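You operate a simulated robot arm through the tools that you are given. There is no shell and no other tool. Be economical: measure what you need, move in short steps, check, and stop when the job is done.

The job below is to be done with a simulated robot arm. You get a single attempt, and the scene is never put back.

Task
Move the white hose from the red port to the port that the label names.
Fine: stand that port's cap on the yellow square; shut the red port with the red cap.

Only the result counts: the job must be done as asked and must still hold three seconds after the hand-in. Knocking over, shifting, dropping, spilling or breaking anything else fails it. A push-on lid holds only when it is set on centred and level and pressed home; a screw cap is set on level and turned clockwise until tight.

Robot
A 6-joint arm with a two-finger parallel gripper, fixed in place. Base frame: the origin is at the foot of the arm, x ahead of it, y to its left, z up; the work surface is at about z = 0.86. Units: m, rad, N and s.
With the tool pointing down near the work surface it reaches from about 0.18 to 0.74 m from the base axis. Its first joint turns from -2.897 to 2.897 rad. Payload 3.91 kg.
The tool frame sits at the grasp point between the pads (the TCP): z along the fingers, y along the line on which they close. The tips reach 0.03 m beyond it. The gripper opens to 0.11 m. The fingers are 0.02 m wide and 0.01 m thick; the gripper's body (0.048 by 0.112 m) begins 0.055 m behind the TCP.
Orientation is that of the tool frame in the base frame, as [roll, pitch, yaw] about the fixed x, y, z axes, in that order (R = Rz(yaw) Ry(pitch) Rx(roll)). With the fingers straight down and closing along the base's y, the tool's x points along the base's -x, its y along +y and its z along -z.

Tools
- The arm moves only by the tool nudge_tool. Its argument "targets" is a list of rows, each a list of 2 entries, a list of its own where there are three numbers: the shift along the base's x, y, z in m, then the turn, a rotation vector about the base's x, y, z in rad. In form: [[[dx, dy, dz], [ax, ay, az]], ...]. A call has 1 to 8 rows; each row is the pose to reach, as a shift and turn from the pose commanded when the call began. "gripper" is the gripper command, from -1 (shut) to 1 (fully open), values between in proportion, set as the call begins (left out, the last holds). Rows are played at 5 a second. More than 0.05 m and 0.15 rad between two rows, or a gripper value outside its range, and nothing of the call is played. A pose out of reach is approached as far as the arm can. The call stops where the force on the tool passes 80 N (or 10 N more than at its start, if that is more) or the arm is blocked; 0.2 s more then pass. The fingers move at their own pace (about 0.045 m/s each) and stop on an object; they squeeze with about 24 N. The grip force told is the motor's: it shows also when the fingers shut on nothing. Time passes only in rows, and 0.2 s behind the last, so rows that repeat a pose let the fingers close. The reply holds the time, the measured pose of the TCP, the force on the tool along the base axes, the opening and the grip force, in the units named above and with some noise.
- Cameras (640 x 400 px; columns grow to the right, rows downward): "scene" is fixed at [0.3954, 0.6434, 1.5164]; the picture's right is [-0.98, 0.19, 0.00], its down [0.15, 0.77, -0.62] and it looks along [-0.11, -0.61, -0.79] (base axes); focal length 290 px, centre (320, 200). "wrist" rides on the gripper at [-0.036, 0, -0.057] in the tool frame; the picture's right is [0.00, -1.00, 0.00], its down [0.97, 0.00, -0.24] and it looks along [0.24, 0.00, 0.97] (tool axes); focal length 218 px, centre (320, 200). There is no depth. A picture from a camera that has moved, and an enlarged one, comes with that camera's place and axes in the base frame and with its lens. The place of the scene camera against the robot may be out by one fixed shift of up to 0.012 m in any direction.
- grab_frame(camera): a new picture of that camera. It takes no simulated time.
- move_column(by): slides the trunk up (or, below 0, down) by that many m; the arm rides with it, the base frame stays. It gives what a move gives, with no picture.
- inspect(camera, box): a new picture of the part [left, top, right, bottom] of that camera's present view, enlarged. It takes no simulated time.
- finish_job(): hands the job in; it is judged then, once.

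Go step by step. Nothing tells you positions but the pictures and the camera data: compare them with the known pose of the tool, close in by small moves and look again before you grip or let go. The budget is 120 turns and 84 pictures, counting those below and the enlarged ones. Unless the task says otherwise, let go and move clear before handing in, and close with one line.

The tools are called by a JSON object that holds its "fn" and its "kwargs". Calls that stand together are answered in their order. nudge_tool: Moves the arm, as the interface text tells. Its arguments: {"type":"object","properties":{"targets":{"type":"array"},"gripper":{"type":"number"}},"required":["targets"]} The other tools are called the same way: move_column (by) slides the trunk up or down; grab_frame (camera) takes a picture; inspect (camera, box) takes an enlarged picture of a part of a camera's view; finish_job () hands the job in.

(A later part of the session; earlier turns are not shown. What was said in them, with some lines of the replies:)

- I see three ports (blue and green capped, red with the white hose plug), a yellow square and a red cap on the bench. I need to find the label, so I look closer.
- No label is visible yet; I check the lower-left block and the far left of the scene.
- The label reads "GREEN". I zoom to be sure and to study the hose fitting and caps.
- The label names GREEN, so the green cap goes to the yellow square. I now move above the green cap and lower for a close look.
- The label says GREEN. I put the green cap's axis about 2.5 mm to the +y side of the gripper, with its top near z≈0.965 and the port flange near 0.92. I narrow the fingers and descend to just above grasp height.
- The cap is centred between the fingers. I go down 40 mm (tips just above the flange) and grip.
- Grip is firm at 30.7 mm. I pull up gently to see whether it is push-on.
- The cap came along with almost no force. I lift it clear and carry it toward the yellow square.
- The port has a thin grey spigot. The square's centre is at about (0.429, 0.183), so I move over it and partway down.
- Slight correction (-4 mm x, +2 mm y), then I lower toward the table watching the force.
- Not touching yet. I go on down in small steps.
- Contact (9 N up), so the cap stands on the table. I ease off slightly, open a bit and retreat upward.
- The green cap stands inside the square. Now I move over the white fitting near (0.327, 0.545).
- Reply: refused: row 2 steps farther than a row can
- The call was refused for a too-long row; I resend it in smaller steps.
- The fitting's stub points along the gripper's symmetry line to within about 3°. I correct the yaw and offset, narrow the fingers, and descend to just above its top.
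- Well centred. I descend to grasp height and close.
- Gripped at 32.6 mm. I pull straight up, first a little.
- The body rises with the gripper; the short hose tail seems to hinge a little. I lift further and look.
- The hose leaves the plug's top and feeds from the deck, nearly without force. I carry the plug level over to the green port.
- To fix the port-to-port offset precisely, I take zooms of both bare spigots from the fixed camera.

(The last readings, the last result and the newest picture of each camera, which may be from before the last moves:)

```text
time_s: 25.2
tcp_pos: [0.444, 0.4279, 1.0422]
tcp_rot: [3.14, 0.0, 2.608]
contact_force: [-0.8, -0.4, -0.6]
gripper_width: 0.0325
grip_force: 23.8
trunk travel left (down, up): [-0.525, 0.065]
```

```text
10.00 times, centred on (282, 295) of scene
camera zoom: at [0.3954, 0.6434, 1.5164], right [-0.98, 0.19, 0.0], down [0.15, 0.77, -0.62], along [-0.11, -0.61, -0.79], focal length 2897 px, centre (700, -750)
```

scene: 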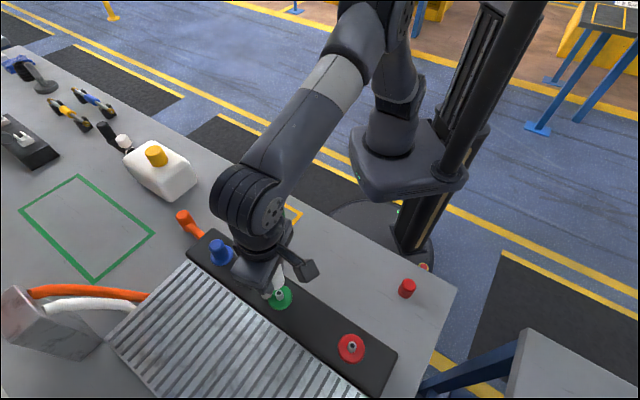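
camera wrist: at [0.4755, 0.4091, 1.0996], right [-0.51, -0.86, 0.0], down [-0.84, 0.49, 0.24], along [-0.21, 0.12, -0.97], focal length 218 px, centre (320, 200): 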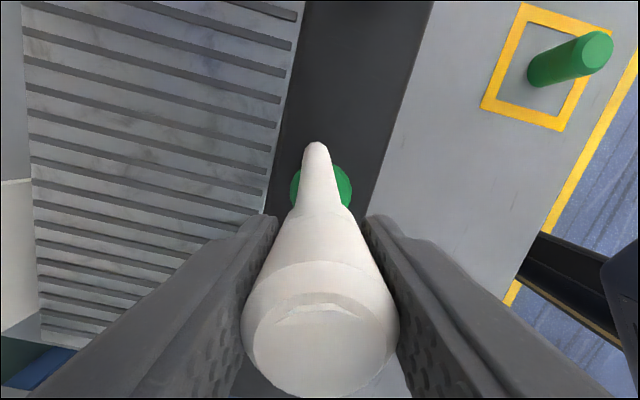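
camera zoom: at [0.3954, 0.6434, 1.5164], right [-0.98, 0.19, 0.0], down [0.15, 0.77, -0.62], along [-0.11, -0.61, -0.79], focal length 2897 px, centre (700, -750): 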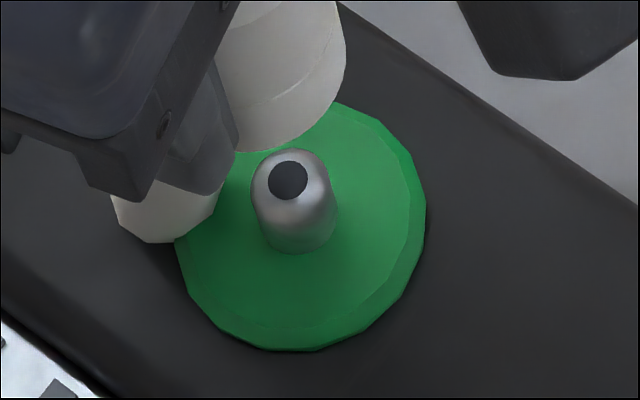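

The plug is within about 1 mm of the green spigot's axis. I apply the small correction and lower to just above the spigot to re-check.

{"fn": "nudge_tool", "kwargs": {"targets": [[[0.0003, -0.001, -0.02], [0, 0, 0]], [[0.0003, -0.001, -0.038], [0, 0, 0]], [[0.0003, -0.001, -0.038], [0, 0, 0]]]}}

{"fn": "inspect", "kwargs": {"camera": "scene", "box": [250, 275, 314, 315]}}

{"fn": "inspect", "kwargs": {"camera": "wrist", "box": [240, 130, 400, 230]}}

```text
time_s: 26.0
tcp_pos: [0.4438, 0.4282, 1.0032]
tcp_rot: [3.141, 0.0, 2.609]
contact_force: [-0.3, -1.1, 0.3]
gripper_width: 0.0329
grip_force: 23.9
trunk travel left (down, up): [-0.525, 0.065]
```

```text
10.00 times, centred on (282, 295) of scene
camera zoom: at [0.3954, 0.6434, 1.5164], right [-0.98, 0.19, 0.0], down [0.15, 0.77, -0.62], along [-0.11, -0.61, -0.79], focal length 2897 px, centre (700, -750)
```

zoom: 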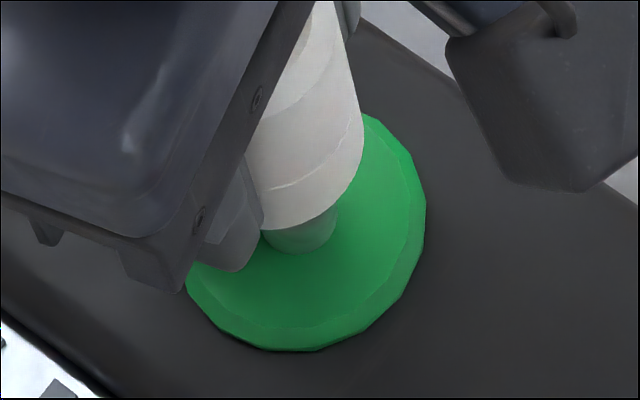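

```text
4.00 times, centred on (320, 180) of wrist
camera zoom: at [0.4757, 0.4094, 1.0612], right [-0.51, -0.86, 0.0], down [-0.84, 0.49, 0.24], along [-0.21, 0.12, -0.97], focal length 873 px, centre (320, 280)
```

zoom: 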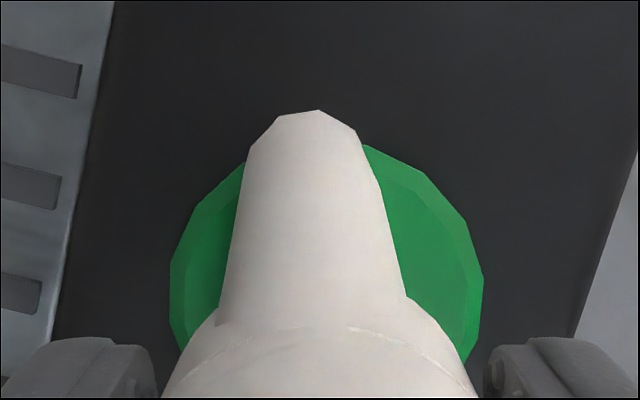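

Alignment looks good from both views. I make a last 1 mm shift and push down in steps, watching the force.

{"fn": "nudge_tool", "kwargs": {"targets": [[[-0.0004, -0.0009, 0], [0, 0, 0]], [[-0.0004, -0.0009, -0.006], [0, 0, 0]], [[-0.0004, -0.0009, -0.012], [0, 0, 0]], [[-0.0004, -0.0009, -0.018], [0, 0, 0]], [[-0.0004, -0.0009, -0.024], [0, 0, 0]]]}}

{"fn": "inspect", "kwargs": {"camera": "scene", "box": [250, 275, 314, 315]}}

```text
time_s: 27.2
tcp_pos: [0.4441, 0.4275, 0.9797]
tcp_rot: [3.141, 0.0, 2.607]
contact_force: [0.6, 0.2, -0.4]
gripper_width: 0.0331
grip_force: 23.6
trunk travel left (down, up): [-0.525, 0.065]
```

```text
10.00 times, centred on (282, 295) of scene
camera zoom: at [0.3954, 0.6434, 1.5164], right [-0.98, 0.19, 0.0], down [0.15, 0.77, -0.62], along [-0.11, -0.61, -0.79], focal length 2897 px, centre (700, -750)
```

zoom: 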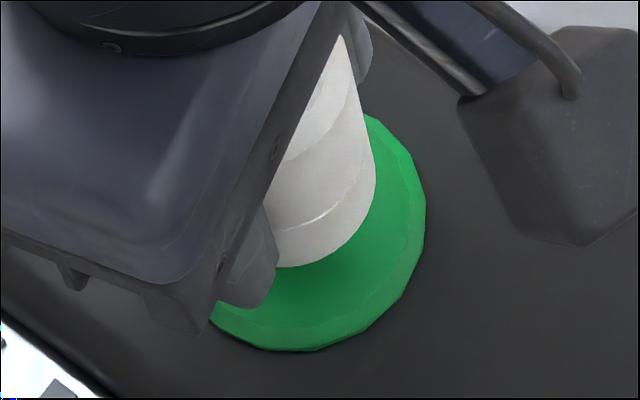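

It is sliding over the spigot freely. I continue to the seat height.

{"fn": "nudge_tool", "kwargs": {"targets": [[[0, 0, -0.005], [0, 0, 0]], [[0, 0, -0.01], [0, 0, 0]], [[0, 0, -0.014], [0, 0, 0]], [[0, 0, -0.017], [0, 0, 0]]]}}

{"fn": "nudge_tool", "kwargs": {"targets": [[[0, 0, -0.001], [0, 0, 0]], [[0, 0, -0.002], [0, 0, 0]]]}}

{"fn": "inspect", "kwargs": {"camera": "scene", "box": [250, 275, 314, 315]}}

```text
time_s: 28.2
tcp_pos: [0.4438, 0.4264, 0.9638]
tcp_rot: [3.139, 0.0, 2.607]
contact_force: [0.0, 0.6, 7.5]
gripper_width: 0.0327
grip_force: 23.8
trunk travel left (down, up): [-0.525, 0.065]
```

```text
time_s: 28.8
tcp_pos: [0.4445, 0.4263, 0.9642]
tcp_rot: [3.134, 0.001, 2.607]
contact_force: [1.7, 3.4, 29.0]
gripper_width: 0.0332
grip_force: 23.8
trunk travel left (down, up): [-0.525, 0.065]
```

```text
10.00 times, centred on (282, 295) of scene
camera zoom: at [0.3954, 0.6434, 1.5164], right [-0.98, 0.19, 0.0], down [0.15, 0.77, -0.62], along [-0.11, -0.61, -0.79], focal length 2897 px, centre (700, -750)
```

zoom: 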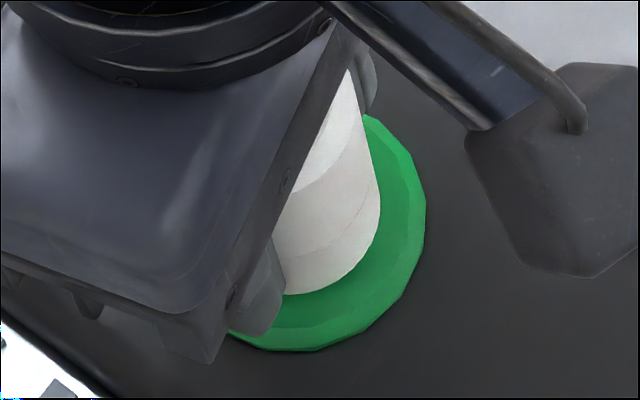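

Contact at about the former seat height with 29 N. I press a little more to make sure it is home.

{"fn": "nudge_tool", "kwargs": {"targets": [[[0, 0, -0.001], [0, 0, 0]], [[0, 0, -0.002], [0, 0, 0]]]}}

{"fn": "inspect", "kwargs": {"camera": "scene", "box": [250, 275, 314, 315]}}

```text
time_s: 29.4
tcp_pos: [0.4439, 0.4274, 0.963]
tcp_rot: [3.134, 0.001, 2.607]
contact_force: [3.6, 5.3, 41.0]
gripper_width: 0.0335
grip_force: 23.3
trunk travel left (down, up): [-0.525, 0.065]
```

```text
10.00 times, centred on (282, 295) of scene
camera zoom: at [0.3954, 0.6434, 1.5164], right [-0.98, 0.19, 0.0], down [0.15, 0.77, -0.62], along [-0.11, -0.61, -0.79], focal length 2897 px, centre (700, -750)
```

zoom: 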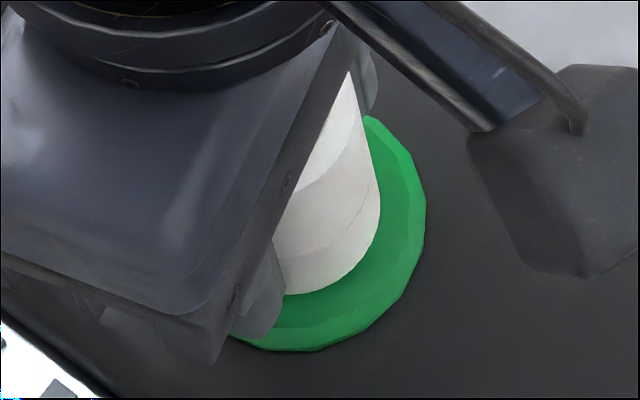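

The plug is at its stop. I relax the load, release, and back off upward.

{"fn": "nudge_tool", "kwargs": {"targets": [[[0, 0, 0.003], [0, 0, 0]], [[0, 0, 0.0035], [0, 0, 0]], [[0, 0, 0.0035], [0, 0, 0]], [[0, 0, 0.0035], [0, 0, 0]], [[0, 0, 0.0035], [0, 0, 0]]], "gripper": 0.1}}

{"fn": "nudge_tool", "kwargs": {"targets": [[[0, 0, 0.03], [0, 0, 0]], [[0, 0, 0.06], [0, 0, 0]], [[0, 0, 0.1], [0, 0, 0]], [[0, 0, 0.13], [0, 0, 0]], [[-0.03, 0.02, 0.13], [0, 0, 0.1]], [[-0.06, 0.03, 0.13], [0, 0, 0.2]], [[-0.1, 0.03, 0.13], [0, 0, 0.3]], [[-0.13, 0.03, 0.13], [0, 0, 0.4]]]}}

{"fn": "grab_frame", "kwargs": {"camera": "scene"}}

{"fn": "grab_frame", "kwargs": {"camera": "wrist"}}

```text
time_s: 30.6
tcp_pos: [0.4449, 0.427, 0.9621]
tcp_rot: [-3.141, 0.0, 2.609]
contact_force: [0.1, 0.1, 0.2]
gripper_width: 0.0605
grip_force: 0.1
trunk travel left (down, up): [-0.525, 0.065]
```

```text
time_s: 32.4
tcp_pos: [0.3123, 0.4574, 1.09]
tcp_rot: [-3.141, 0.001, 3.007]
contact_force: [0.2, -0.5, -0.4]
gripper_width: 0.0603
grip_force: 0.0
trunk travel left (down, up): [-0.525, 0.065]
```

```text
34 pictures are left
```

scene: 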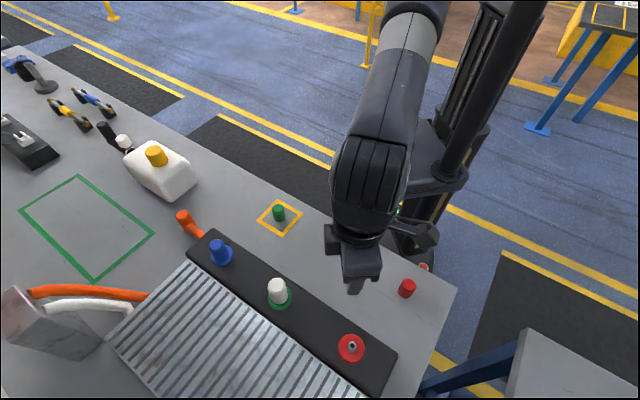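

```text
33 pictures are left
camera wrist: at [0.3489, 0.4531, 1.1489], right [-0.13, -0.99, 0.0], down [-0.96, 0.13, 0.24], along [-0.24, 0.03, -0.97], focal length 218 px, centre (320, 200)
```

wrist: 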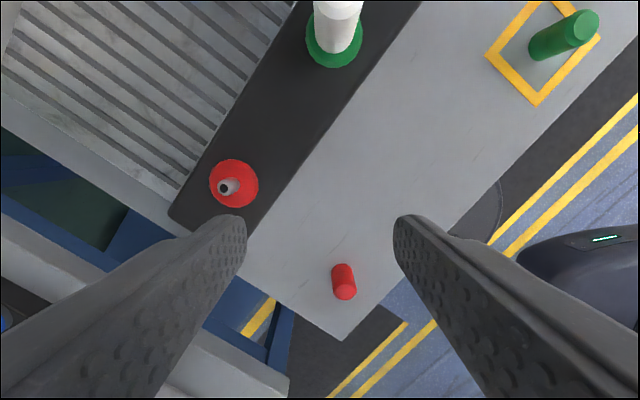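

{"fn": "inspect", "kwargs": {"camera": "scene", "box": [240, 260, 320, 310]}}

{"fn": "inspect", "kwargs": {"camera": "wrist", "box": [280, 0, 400, 80]}}

```text
8.00 times, centred on (280, 285) of scene
camera zoom: at [0.3954, 0.6434, 1.5164], right [-0.98, 0.19, 0.0], down [0.15, 0.77, -0.62], along [-0.11, -0.61, -0.79], focal length 2317 px, centre (640, -480)
```

zoom: 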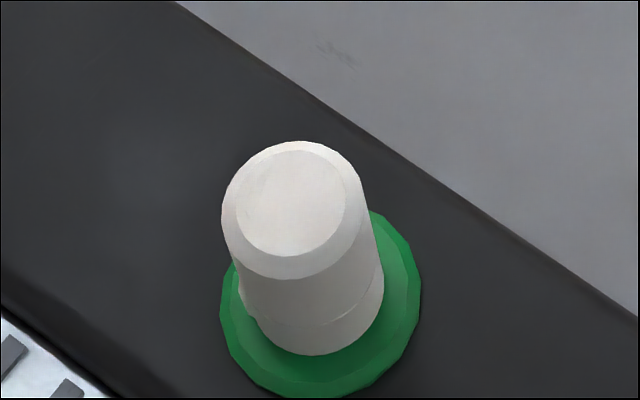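

```text
5.00 times, centred on (340, 40) of wrist
camera zoom: at [0.3489, 0.4531, 1.1489], right [-0.13, -0.99, 0.0], down [-0.96, 0.13, 0.24], along [-0.24, 0.03, -0.97], focal length 1091 px, centre (220, 1000)
```

zoom: 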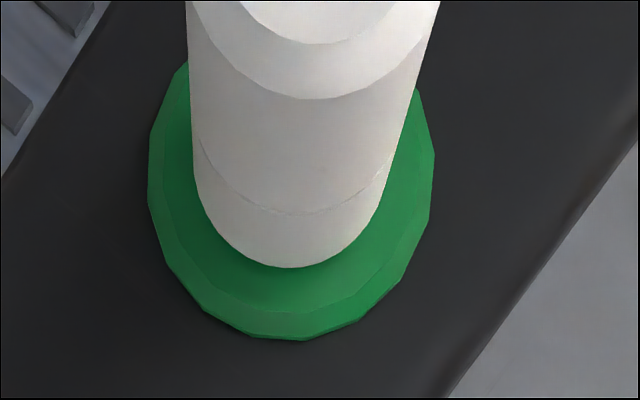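

The plug stands upright and centred on the green port (I will press it from above later to be sure). Next is the red cap at about (0.159, 0.444).

{"fn": "nudge_tool", "kwargs": {"targets": [[[-0.04, -0.003, 0], [0, 0, 0.04]], [[-0.08, -0.007, 0], [0, 0, 0.08]], [[-0.12, -0.01, 0], [0, 0, 0.134]], [[-0.153, -0.0138, -0.02], [0, 0, 0.134]], [[-0.153, -0.0138, -0.06], [0, 0, 0.134]], [[-0.153, -0.0138, -0.1], [0, 0, 0.134]], [[-0.153, -0.0138, -0.12], [0, 0, 0.134]], [[-0.153, -0.0138, -0.12], [0, 0, 0.134]]]}}

{"fn": "grab_frame", "kwargs": {"camera": "wrist"}}

```text
time_s: 34.2
tcp_pos: [0.161, 0.4452, 0.9733]
tcp_rot: [-3.14, 0.001, -3.139]
contact_force: [0.1, -0.2, -0.7]
gripper_width: 0.0609
grip_force: 0.0
trunk travel left (down, up): [-0.525, 0.065]
```

```text
30 pictures are left
camera wrist: at [0.1979, 0.4442, 1.0298], right [0.0, -1.0, 0.0], down [-0.97, 0.0, 0.24], along [-0.24, 0.0, -0.97], focal length 218 px, centre (320, 200)
```

wrist: 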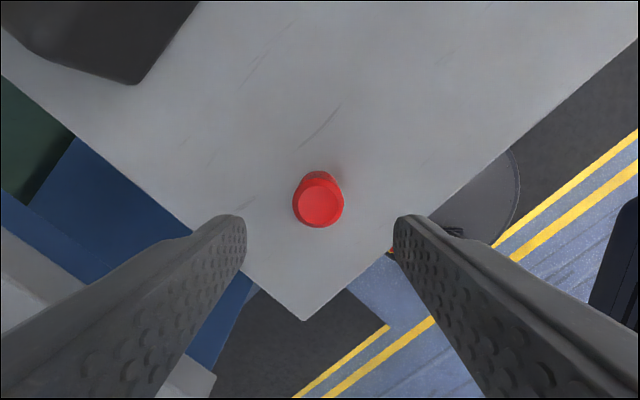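

The red cap is nearly centred. I correct (+2.5, +1.2 mm), descend and grip.

{"fn": "nudge_tool", "kwargs": {"targets": [[[0.0025, 0.0012, -0.02], [0, 0, 0]], [[0.0025, 0.0012, -0.04], [0, 0, 0]], [[0.0025, 0.0012, -0.04], [0, 0, 0]]]}}

{"fn": "grab_frame", "kwargs": {"camera": "wrist"}}

```text
time_s: 35.0
tcp_pos: [0.1627, 0.4445, 0.9341]
tcp_rot: [3.141, 0.001, -3.141]
contact_force: [-0.1, -0.6, 0.1]
gripper_width: 0.0605
grip_force: 0.1
trunk travel left (down, up): [-0.525, 0.065]
```

```text
29 pictures are left
camera wrist: at [0.1998, 0.4444, 0.9901], right [0.0, -1.0, 0.0], down [-0.97, 0.0, 0.24], along [-0.24, 0.0, -0.97], focal length 218 px, centre (320, 200)
```

wrist: 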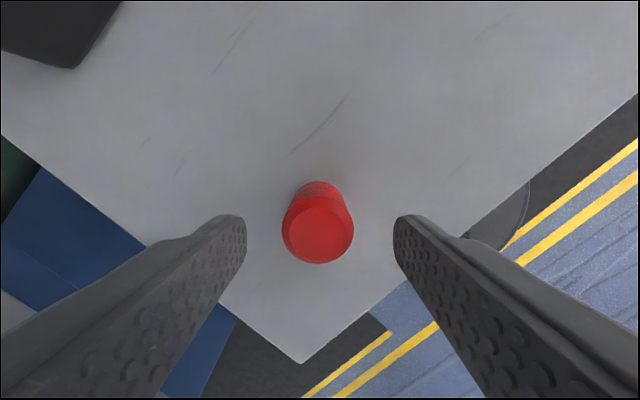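

{"fn": "nudge_tool", "kwargs": {"targets": [[[0.0003, 0.0008, -0.015], [0, 0, 0]], [[0.0003, 0.0008, -0.03], [0, 0, 0]], [[0.0003, 0.0008, -0.036], [0, 0, 0]], [[0.0003, 0.0008, -0.036], [0, 0, 0]]]}}

{"fn": "nudge_tool", "kwargs": {"targets": [[[0, 0, 0], [0, 0, 0]], [[0, 0, 0], [0, 0, 0]], [[0, 0, 0], [0, 0, 0]], [[0, 0, 0], [0, 0, 0]]], "gripper": -1}}

{"fn": "grab_frame", "kwargs": {"camera": "wrist"}}

```text
time_s: 36.0
tcp_pos: [0.1642, 0.4457, 0.8976]
tcp_rot: [-3.141, 0.002, 3.141]
contact_force: [0.4, -0.3, -0.1]
gripper_width: 0.0605
grip_force: 0.1
trunk travel left (down, up): [-0.525, 0.065]
```

```text
time_s: 37.0
tcp_pos: [0.164, 0.4457, 0.8975]
tcp_rot: [3.142, -0.001, 3.141]
contact_force: [0.9, 0.6, 0.0]
gripper_width: 0.0311
grip_force: 24.1
trunk travel left (down, up): [-0.525, 0.065]
```

```text
28 pictures are left
camera wrist: at [0.2004, 0.4454, 0.9536], right [0.0, -1.0, 0.0], down [-0.97, 0.0, 0.24], along [-0.24, 0.0, -0.97], focal length 218 px, centre (320, 200)
```

wrist: 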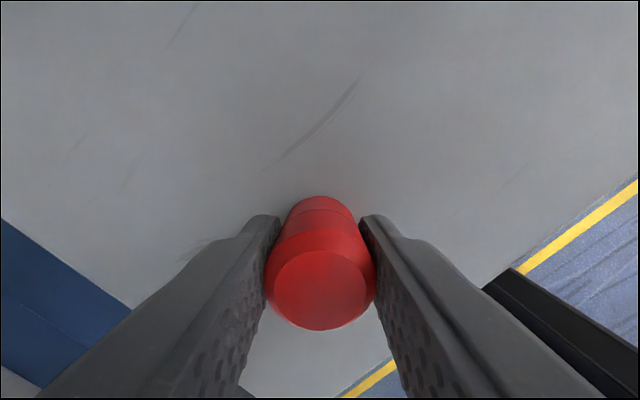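

Gripped. I lift and carry it over the red port at about (0.324, 0.547).

{"fn": "nudge_tool", "kwargs": {"targets": [[[0, 0, 0.04], [0, 0, 0]], [[0, 0, 0.08], [0, 0, 0]], [[0, 0, 0.115], [0, 0, 0]], [[0.04, 0.025, 0.115], [0, 0, 0]], [[0.08, 0.05, 0.115], [0, 0, 0]], [[0.12, 0.075, 0.115], [0, 0, 0]], [[0.16, 0.1015, 0.115], [0, 0, 0]], [[0.16, 0.1015, 0.115], [0, 0, 0]]]}}

{"fn": "inspect", "kwargs": {"camera": "scene", "box": [320, 322, 384, 362]}}

{"fn": "grab_frame", "kwargs": {"camera": "wrist"}}

```text
time_s: 38.8
tcp_pos: [0.3215, 0.5458, 1.0092]
tcp_rot: [-3.139, 0.0, 3.141]
contact_force: [0.1, 0.3, -0.2]
gripper_width: 0.031
grip_force: 24.1
trunk travel left (down, up): [-0.525, 0.065]
```

```text
10.00 times, centred on (352, 342) of scene
camera zoom: at [0.3954, 0.6434, 1.5164], right [-0.98, 0.19, 0.0], down [0.15, 0.77, -0.62], along [-0.11, -0.61, -0.79], focal length 2897 px, centre (0, -1220)
```

zoom: 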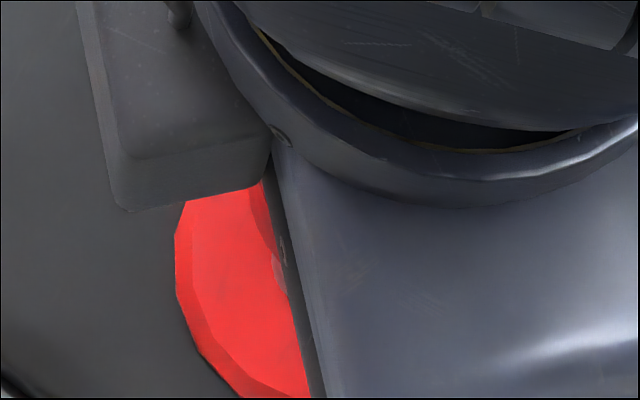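

```text
26 pictures are left
camera wrist: at [0.3587, 0.5464, 1.0671], right [0.0, -1.0, 0.0], down [-0.97, 0.0, 0.24], along [-0.24, 0.0, -0.97], focal length 218 px, centre (320, 200)
```

wrist: 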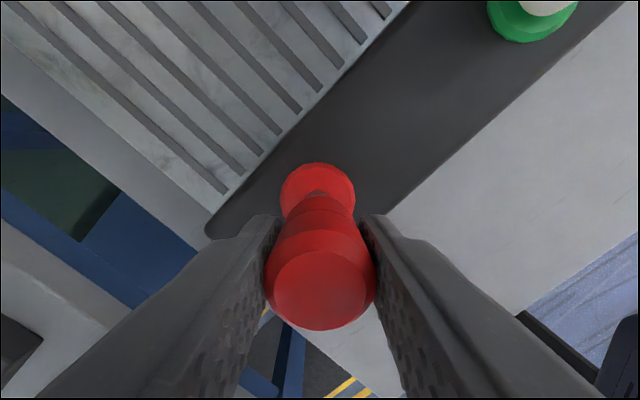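

{"fn": "inspect", "kwargs": {"camera": "wrist", "box": [270, 150, 370, 230]}}

```text
5.00 times, centred on (320, 190) of wrist
camera zoom: at [0.3587, 0.5464, 1.0671], right [0.0, -1.0, 0.0], down [-0.97, 0.0, 0.24], along [-0.24, 0.0, -0.97], focal length 1091 px, centre (320, 250)
```

zoom: 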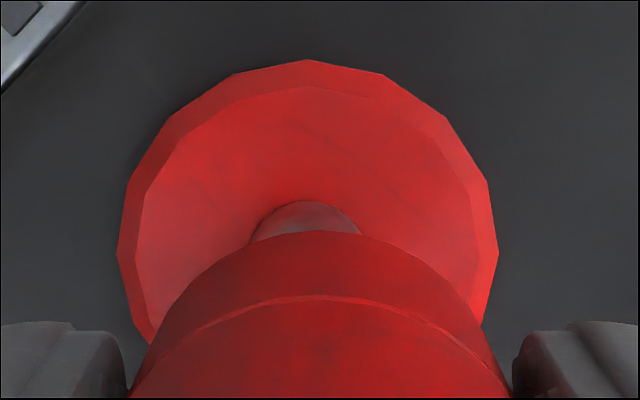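

I need +1.7 mm in y. I apply that, lower a little, and check again.

{"fn": "nudge_tool", "kwargs": {"targets": [[[0, 0.0017, 0], [0, 0, 0]], [[0, 0.0017, -0.01], [0, 0, 0]], [[0, 0.0017, -0.012], [0, 0, 0]], [[0, 0.0017, -0.012], [0, 0, 0]]]}}

{"fn": "inspect", "kwargs": {"camera": "wrist", "box": [270, 150, 370, 230]}}

```text
time_s: 39.8
tcp_pos: [0.3229, 0.5483, 1.0005]
tcp_rot: [3.141, -0.001, -3.14]
contact_force: [-0.1, -0.2, 0.2]
gripper_width: 0.0309
grip_force: 24.3
trunk travel left (down, up): [-0.525, 0.065]
```

```text
5.00 times, centred on (320, 190) of wrist
camera zoom: at [0.3595, 0.5478, 1.057], right [0.0, -1.0, 0.0], down [-0.97, 0.0, 0.24], along [-0.24, 0.0, -0.97], focal length 1091 px, centre (320, 250)
```

zoom: 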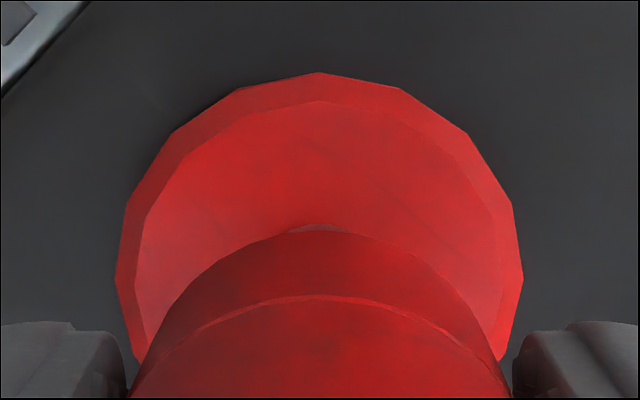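

Centred. I push it down in steps.

{"fn": "nudge_tool", "kwargs": {"targets": [[[-0.0004, 0, -0.007], [0, 0, 0]], [[-0.0004, 0, -0.014], [0, 0, 0]], [[-0.0004, 0, -0.021], [0, 0, 0]], [[-0.0004, 0, -0.028], [0, 0, 0]], [[-0.0004, 0, -0.033], [0, 0, 0]]]}}

{"fn": "nudge_tool", "kwargs": {"targets": [[[0, 0, -0.001], [0, 0, 0]], [[0, 0, -0.002], [0, 0, 0]], [[0, 0, -0.003], [0, 0, 0]]]}}

{"fn": "grab_frame", "kwargs": {"camera": "wrist"}}

```text
time_s: 41.0
tcp_pos: [0.3228, 0.5487, 0.9663]
tcp_rot: [-3.141, 0.0, -3.141]
contact_force: [-0.1, -1.5, -0.6]
gripper_width: 0.0312
grip_force: 23.9
trunk travel left (down, up): [-0.525, 0.065]
```

```text
time_s: 41.8
tcp_pos: [0.3239, 0.5469, 0.9653]
tcp_rot: [3.139, 0.001, 3.141]
contact_force: [1.5, -0.3, 9.2]
gripper_width: 0.0312
grip_force: 23.8
trunk travel left (down, up): [-0.525, 0.065]
```

```text
23 pictures are left
camera wrist: at [0.3601, 0.5477, 1.0228], right [0.0, -1.0, 0.0], down [-0.97, 0.0, 0.24], along [-0.24, 0.0, -0.97], focal length 218 px, centre (320, 200)
```

wrist: 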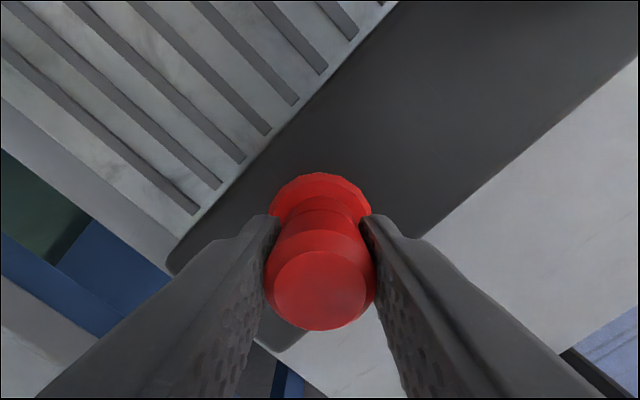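

Contact at the predicted seat height. I press harder.

{"fn": "nudge_tool", "kwargs": {"targets": [[[0, 0, -0.0015], [0, 0, 0]], [[0, 0, -0.003], [0, 0, 0]], [[0, 0, -0.0035], [0, 0, 0]]]}}

{"fn": "nudge_tool", "kwargs": {"targets": [[[0, 0, 0.003], [0, 0, 0]], [[0, 0, 0.0035], [0, 0, 0]], [[0, 0, 0.0035], [0, 0, 0]], [[0, 0, 0.0035], [0, 0, 0]], [[0, 0, 0.0035], [0, 0, 0]]], "gripper": 0.1}}

{"fn": "nudge_tool", "kwargs": {"targets": [[[0, 0, 0.02], [0, 0, 0]], [[0, 0, 0.04], [0, 0, 0]], [[0, 0, 0.07], [0, 0, 0]], [[0, 0, 0.07], [0, 0, 0]]]}}

{"fn": "grab_frame", "kwargs": {"camera": "wrist"}}

```text
time_s: 42.6
tcp_pos: [0.3226, 0.5493, 0.9609]
tcp_rot: [3.137, 0.002, 3.141]
contact_force: [2.0, -0.1, 21.5]
gripper_width: 0.0312
grip_force: 24.2
trunk travel left (down, up): [-0.525, 0.065]
```

```text
time_s: 43.8
tcp_pos: [0.3237, 0.5491, 0.9632]
tcp_rot: [3.14, -0.001, -3.141]
contact_force: [0.6, 0.4, 0.2]
gripper_width: 0.0605
grip_force: 0.0
trunk travel left (down, up): [-0.525, 0.065]
```

```text
time_s: 44.8
tcp_pos: [0.3225, 0.5461, 1.0342]
tcp_rot: [-3.14, 0.0, 3.142]
contact_force: [-0.1, 0.8, 0.2]
gripper_width: 0.0608
grip_force: 0.1
trunk travel left (down, up): [-0.525, 0.065]
```

```text
22 pictures are left
camera wrist: at [0.3601, 0.5469, 1.0925], right [0.0, -1.0, 0.0], down [-0.97, 0.0, 0.24], along [-0.24, 0.0, -0.97], focal length 218 px, centre (320, 200)
```

wrist: 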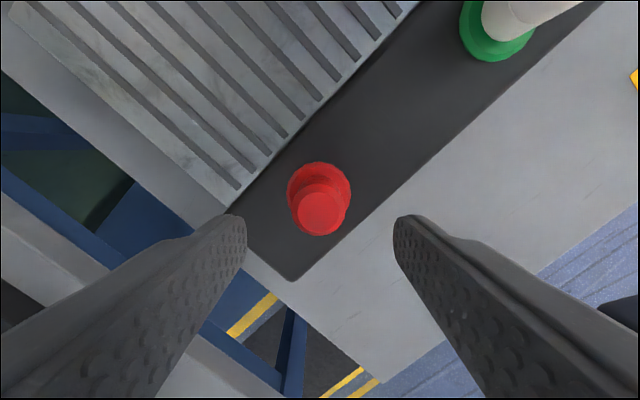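

The red cap sits on. I shut the fingers and press its top from straight above to be sure it is home.

{"fn": "nudge_tool", "kwargs": {"targets": [[[0, 0.0, 0], [0, 0, 0]], [[0, 0, 0], [0, 0, 0]], [[0, 0, 0], [0, 0, 0]], [[0, 0, 0], [0, 0, 0]], [[0, 0, -0.015], [0, 0, 0]], [[0, 0, -0.028], [0, 0, 0]], [[0, 0, -0.028], [0, 0, 0]]], "gripper": -1}}

{"fn": "nudge_tool", "kwargs": {"targets": [[[0, 0, -0.002], [0, 0, 0]], [[0, 0, -0.004], [0, 0, 0]]]}}

{"fn": "nudge_tool", "kwargs": {"targets": [[[0, 0, -0.001], [0, 0, 0]], [[0, 0, -0.002], [0, 0, 0]]]}}

```text
time_s: 46.4
tcp_pos: [0.3231, 0.5476, 1.0041]
tcp_rot: [-3.141, -0.001, 3.141]
contact_force: [-0.3, 0.6, 0.0]
gripper_width: 0.0003
grip_force: 24.0
trunk travel left (down, up): [-0.525, 0.065]
```

```text
time_s: 47.0
tcp_pos: [0.3238, 0.5478, 1.0032]
tcp_rot: [3.138, 0.001, 3.141]
contact_force: [0.0, -0.2, 9.7]
gripper_width: 0.0001
grip_force: 24.2
trunk travel left (down, up): [-0.525, 0.065]
```

```text
time_s: 47.6
tcp_pos: [0.3235, 0.5482, 1.0035]
tcp_rot: [3.137, 0.002, -3.14]
contact_force: [0.8, 0.0, 26.2]
gripper_width: 0.0
grip_force: 23.7
trunk travel left (down, up): [-0.525, 0.065]
```

{"fn": "nudge_tool", "kwargs": {"targets": [[[0, 0, -0.0015], [0, 0, 0]], [[0, 0, -0.003], [0, 0, 0]], [[0, 0, -0.003], [0, 0, 0]]]}}

{"fn": "nudge_tool", "kwargs": {"targets": [[[0, 0, 0.02], [0, 0, 0]], [[0, 0, 0.05], [0, 0, 0]], [[0, 0, 0.07], [0, 0, 0]], [[0.04, -0.04, 0.07], [0, 0, 0]], [[0, 0, 0.07], [0, 0, 0]]]}}

```text
time_s: 48.4
tcp_pos: [0.3243, 0.5467, 1.0035]
tcp_rot: [3.132, 0.005, 3.14]
contact_force: [5.0, -0.3, 43.6]
gripper_width: 0.0
grip_force: 24.0
trunk travel left (down, up): [-0.525, 0.065]
```

```text
refused: row 4 steps farther than a row can; nothing moved
```

No further travel under 44 N, so it is home. I rise and go over the white plug to press it likewise.

{"fn": "nudge_tool", "kwargs": {"targets": [[[0, 0, 0.02], [0, 0, 0]], [[0, 0, 0.05], [0, 0, 0]], [[0, 0, 0.08], [0, 0, 0]], [[0.03, -0.03, 0.08], [0, 0, 0]], [[0.06, -0.06, 0.08], [0, 0, 0]], [[0.09, -0.09, 0.08], [0, 0, 0]], [[0.1196, -0.1195, 0.08], [0, 0, 0]], [[0.1196, -0.1195, 0.08], [0, 0, 0]]]}}

{"fn": "grab_frame", "kwargs": {"camera": "wrist"}}

{"fn": "inspect", "kwargs": {"camera": "scene", "box": [320, 322, 384, 362]}}

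```text
time_s: 50.2
tcp_pos: [0.4457, 0.4312, 1.0773]
tcp_rot: [3.141, 0.0, -3.142]
contact_force: [0.6, -0.2, 0.3]
gripper_width: 0.0001
grip_force: 24.1
trunk travel left (down, up): [-0.525, 0.065]
```

```text
21 pictures are left
camera wrist: at [0.4829, 0.4306, 1.1339], right [0.0, -1.0, 0.0], down [-0.97, 0.0, 0.24], along [-0.24, 0.0, -0.97], focal length 218 px, centre (320, 200)
```

wrist: 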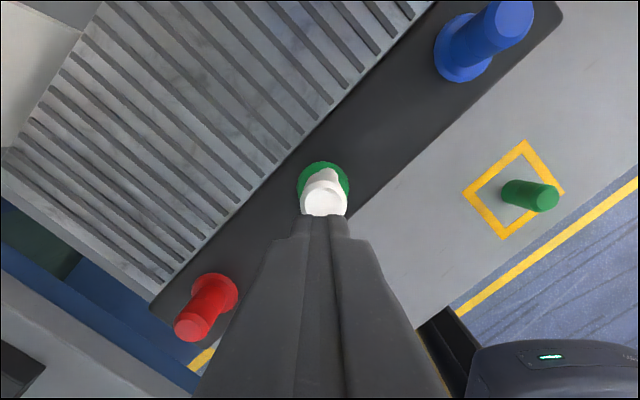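

```text
10.00 times, centred on (352, 342) of scene
camera zoom: at [0.3954, 0.6434, 1.5164], right [-0.98, 0.19, 0.0], down [0.15, 0.77, -0.62], along [-0.11, -0.61, -0.79], focal length 2897 px, centre (0, -1220)
```

zoom: 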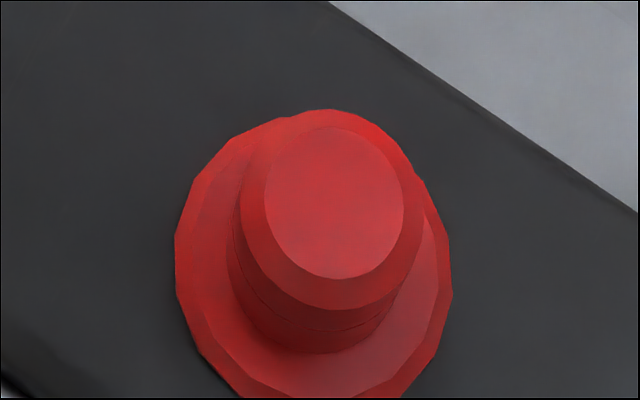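

{"fn": "inspect", "kwargs": {"camera": "wrist", "box": [274, 150, 374, 230]}}

{"fn": "inspect", "kwargs": {"camera": "scene", "box": [250, 270, 314, 310]}}

```text
5.00 times, centred on (324, 190) of wrist
camera zoom: at [0.4829, 0.4306, 1.1339], right [0.0, -1.0, 0.0], down [-0.97, 0.0, 0.24], along [-0.24, 0.0, -0.97], focal length 1091 px, centre (300, 250)
```

zoom: 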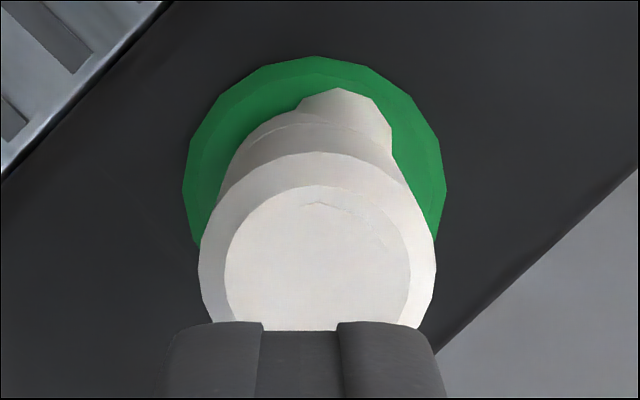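

```text
10.00 times, centred on (282, 290) of scene
camera zoom: at [0.3954, 0.6434, 1.5164], right [-0.98, 0.19, 0.0], down [0.15, 0.77, -0.62], along [-0.11, -0.61, -0.79], focal length 2897 px, centre (700, -700)
```

zoom: 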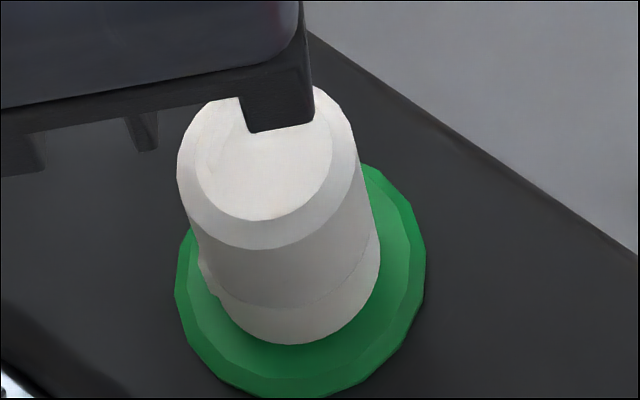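

The plug stands upright (its axis points at the camera's nadir). I shift slightly and press down on its top.

{"fn": "nudge_tool", "kwargs": {"targets": [[[-0.0015, -0.0025, -0.02], [0, 0, 0]], [[-0.0015, -0.0025, -0.04], [0, 0, 0]], [[-0.0015, -0.0025, -0.048], [0, 0, 0]], [[-0.0015, -0.0025, -0.048], [0, 0, 0]]]}}

{"fn": "nudge_tool", "kwargs": {"targets": [[[0, 0, -0.002], [0, 0, 0]], [[0, 0, -0.004], [0, 0, 0]], [[0, 0, -0.006], [0, 0, 0]]]}}

{"fn": "inspect", "kwargs": {"camera": "wrist", "box": [254, 130, 394, 250]}}

```text
time_s: 51.2
tcp_pos: [0.4418, 0.4266, 1.0268]
tcp_rot: [3.141, 0.0, 3.141]
contact_force: [0.1, 0.6, -0.5]
gripper_width: 0.0002
grip_force: 24.3
trunk travel left (down, up): [-0.525, 0.065]
```

```text
time_s: 52.0
tcp_pos: [0.4417, 0.4248, 1.0228]
tcp_rot: [-3.141, 0.0, 3.14]
contact_force: [-0.2, -0.5, -0.7]
gripper_width: 0.0
grip_force: 24.1
trunk travel left (down, up): [-0.525, 0.065]
```

```text
3.33 times, centred on (324, 190) of wrist
camera zoom: at [0.4783, 0.4264, 1.0796], right [0.0, -1.0, 0.0], down [-0.97, 0.0, 0.24], along [-0.24, 0.0, -0.97], focal length 728 px, centre (307, 233)
```

zoom: 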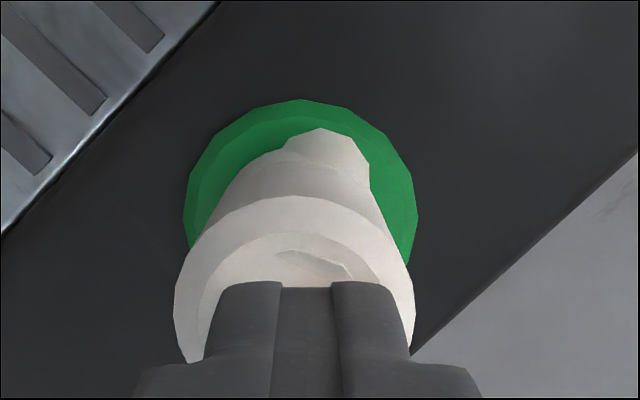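

{"fn": "nudge_tool", "kwargs": {"targets": [[[0, 0.0015, -0.003], [0, 0, 0]], [[0, 0.0015, -0.006], [0, 0, 0]]]}}

{"fn": "nudge_tool", "kwargs": {"targets": [[[0, 0, -0.001], [0, 0, 0]], [[0, 0, -0.002], [0, 0, 0]], [[0, 0, -0.003], [0, 0, 0]]]}}

```text
time_s: 52.6
tcp_pos: [0.4405, 0.4273, 1.0171]
tcp_rot: [-3.141, 0.0, -3.14]
contact_force: [-1.0, -1.3, 2.9]
gripper_width: 0.0
grip_force: 23.8
trunk travel left (down, up): [-0.525, 0.065]
```

```text
time_s: 53.4
tcp_pos: [0.4413, 0.4277, 1.018]
tcp_rot: [3.137, 0.006, -3.141]
contact_force: [0.7, 2.8, 26.3]
gripper_width: 0.0
grip_force: 24.3
trunk travel left (down, up): [-0.525, 0.065]
```

{"fn": "nudge_tool", "kwargs": {"targets": [[[0, 0, -0.0015], [0, 0, 0]], [[0, 0, -0.003], [0, 0, 0]], [[0, 0, -0.004], [0, 0, 0]], [[0, 0, -0.004], [0, 0, 0]]]}}

{"fn": "nudge_tool", "kwargs": {"targets": [[[0, 0, 0.02], [0, 0, 0]], [[0, 0, 0.06], [0, 0, 0]], [[0, 0, 0.1], [0, 0, 0]], [[-0.03, -0.02, 0.13], [0, 0, 0]], [[-0.07, -0.03, 0.15], [0, 0, 0]], [[-0.11, -0.04, 0.15], [0, 0, 0]], [[-0.15, -0.04, 0.15], [0, 0, 0]], [[-0.19, -0.04, 0.15], [0, 0, 0]]]}}

{"fn": "grab_frame", "kwargs": {"camera": "scene"}}

{"fn": "inspect", "kwargs": {"camera": "scene", "box": [250, 260, 390, 370]}}

{"fn": "grab_frame", "kwargs": {"camera": "wrist"}}

```text
time_s: 54.4
tcp_pos: [0.4414, 0.4273, 1.0148]
tcp_rot: [3.131, 0.01, 3.141]
contact_force: [2.5, 1.1, 53.1]
gripper_width: 0.0
grip_force: 23.5
trunk travel left (down, up): [-0.525, 0.065]
```

```text
time_s: 56.2
tcp_pos: [0.2507, 0.3856, 1.16]
tcp_rot: [3.141, 0.0, 3.141]
contact_force: [0.4, -0.9, 0.2]
gripper_width: 0.0
grip_force: 23.6
trunk travel left (down, up): [-0.525, 0.065]
```

```text
16 pictures are left
```

scene: 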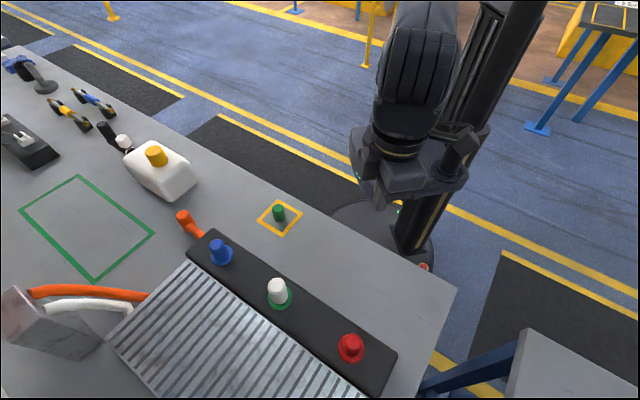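

```text
3.64 times, centred on (320, 315) of scene
camera zoom: at [0.3954, 0.6434, 1.5164], right [-0.98, 0.19, 0.0], down [0.15, 0.77, -0.62], along [-0.11, -0.61, -0.79], focal length 1053 px, centre (320, -218)
```

zoom: 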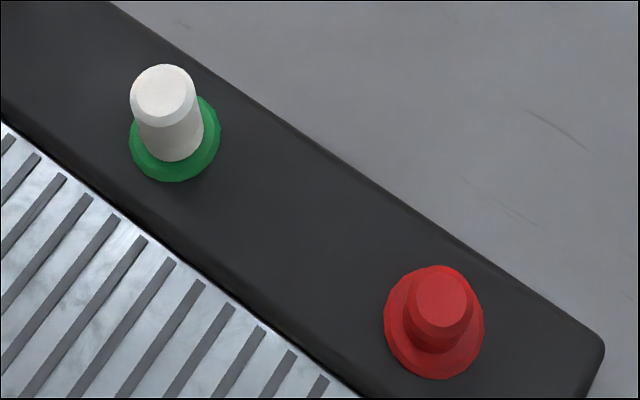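

```text
14 pictures are left
camera wrist: at [0.2873, 0.3864, 1.2181], right [0.0, -1.0, 0.0], down [-0.97, 0.0, 0.24], along [-0.24, 0.0, -0.97], focal length 218 px, centre (320, 200)
```

wrist: 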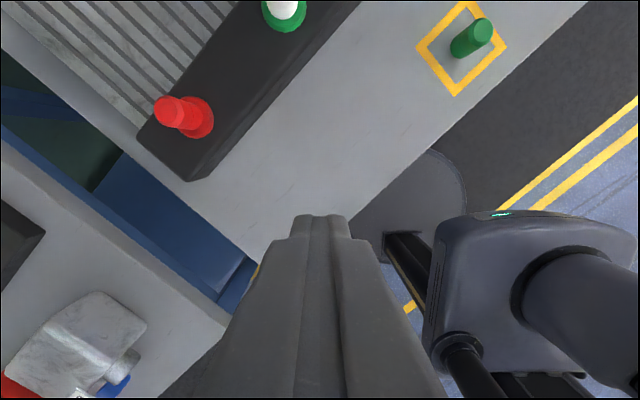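

The white hose's plug is on the green port. The red cap is pressed on the red port, the green cap stands in the yellow square, and the arm is clear, so I hand in.

{"fn": "finish_job", "kwargs": {}}

```text
The job is handed in.
```

The job is handed in: the white hose is on the green port (the label reads GREEN), the green cap stands on the yellow square, and the red cap is pressed home on the red port.
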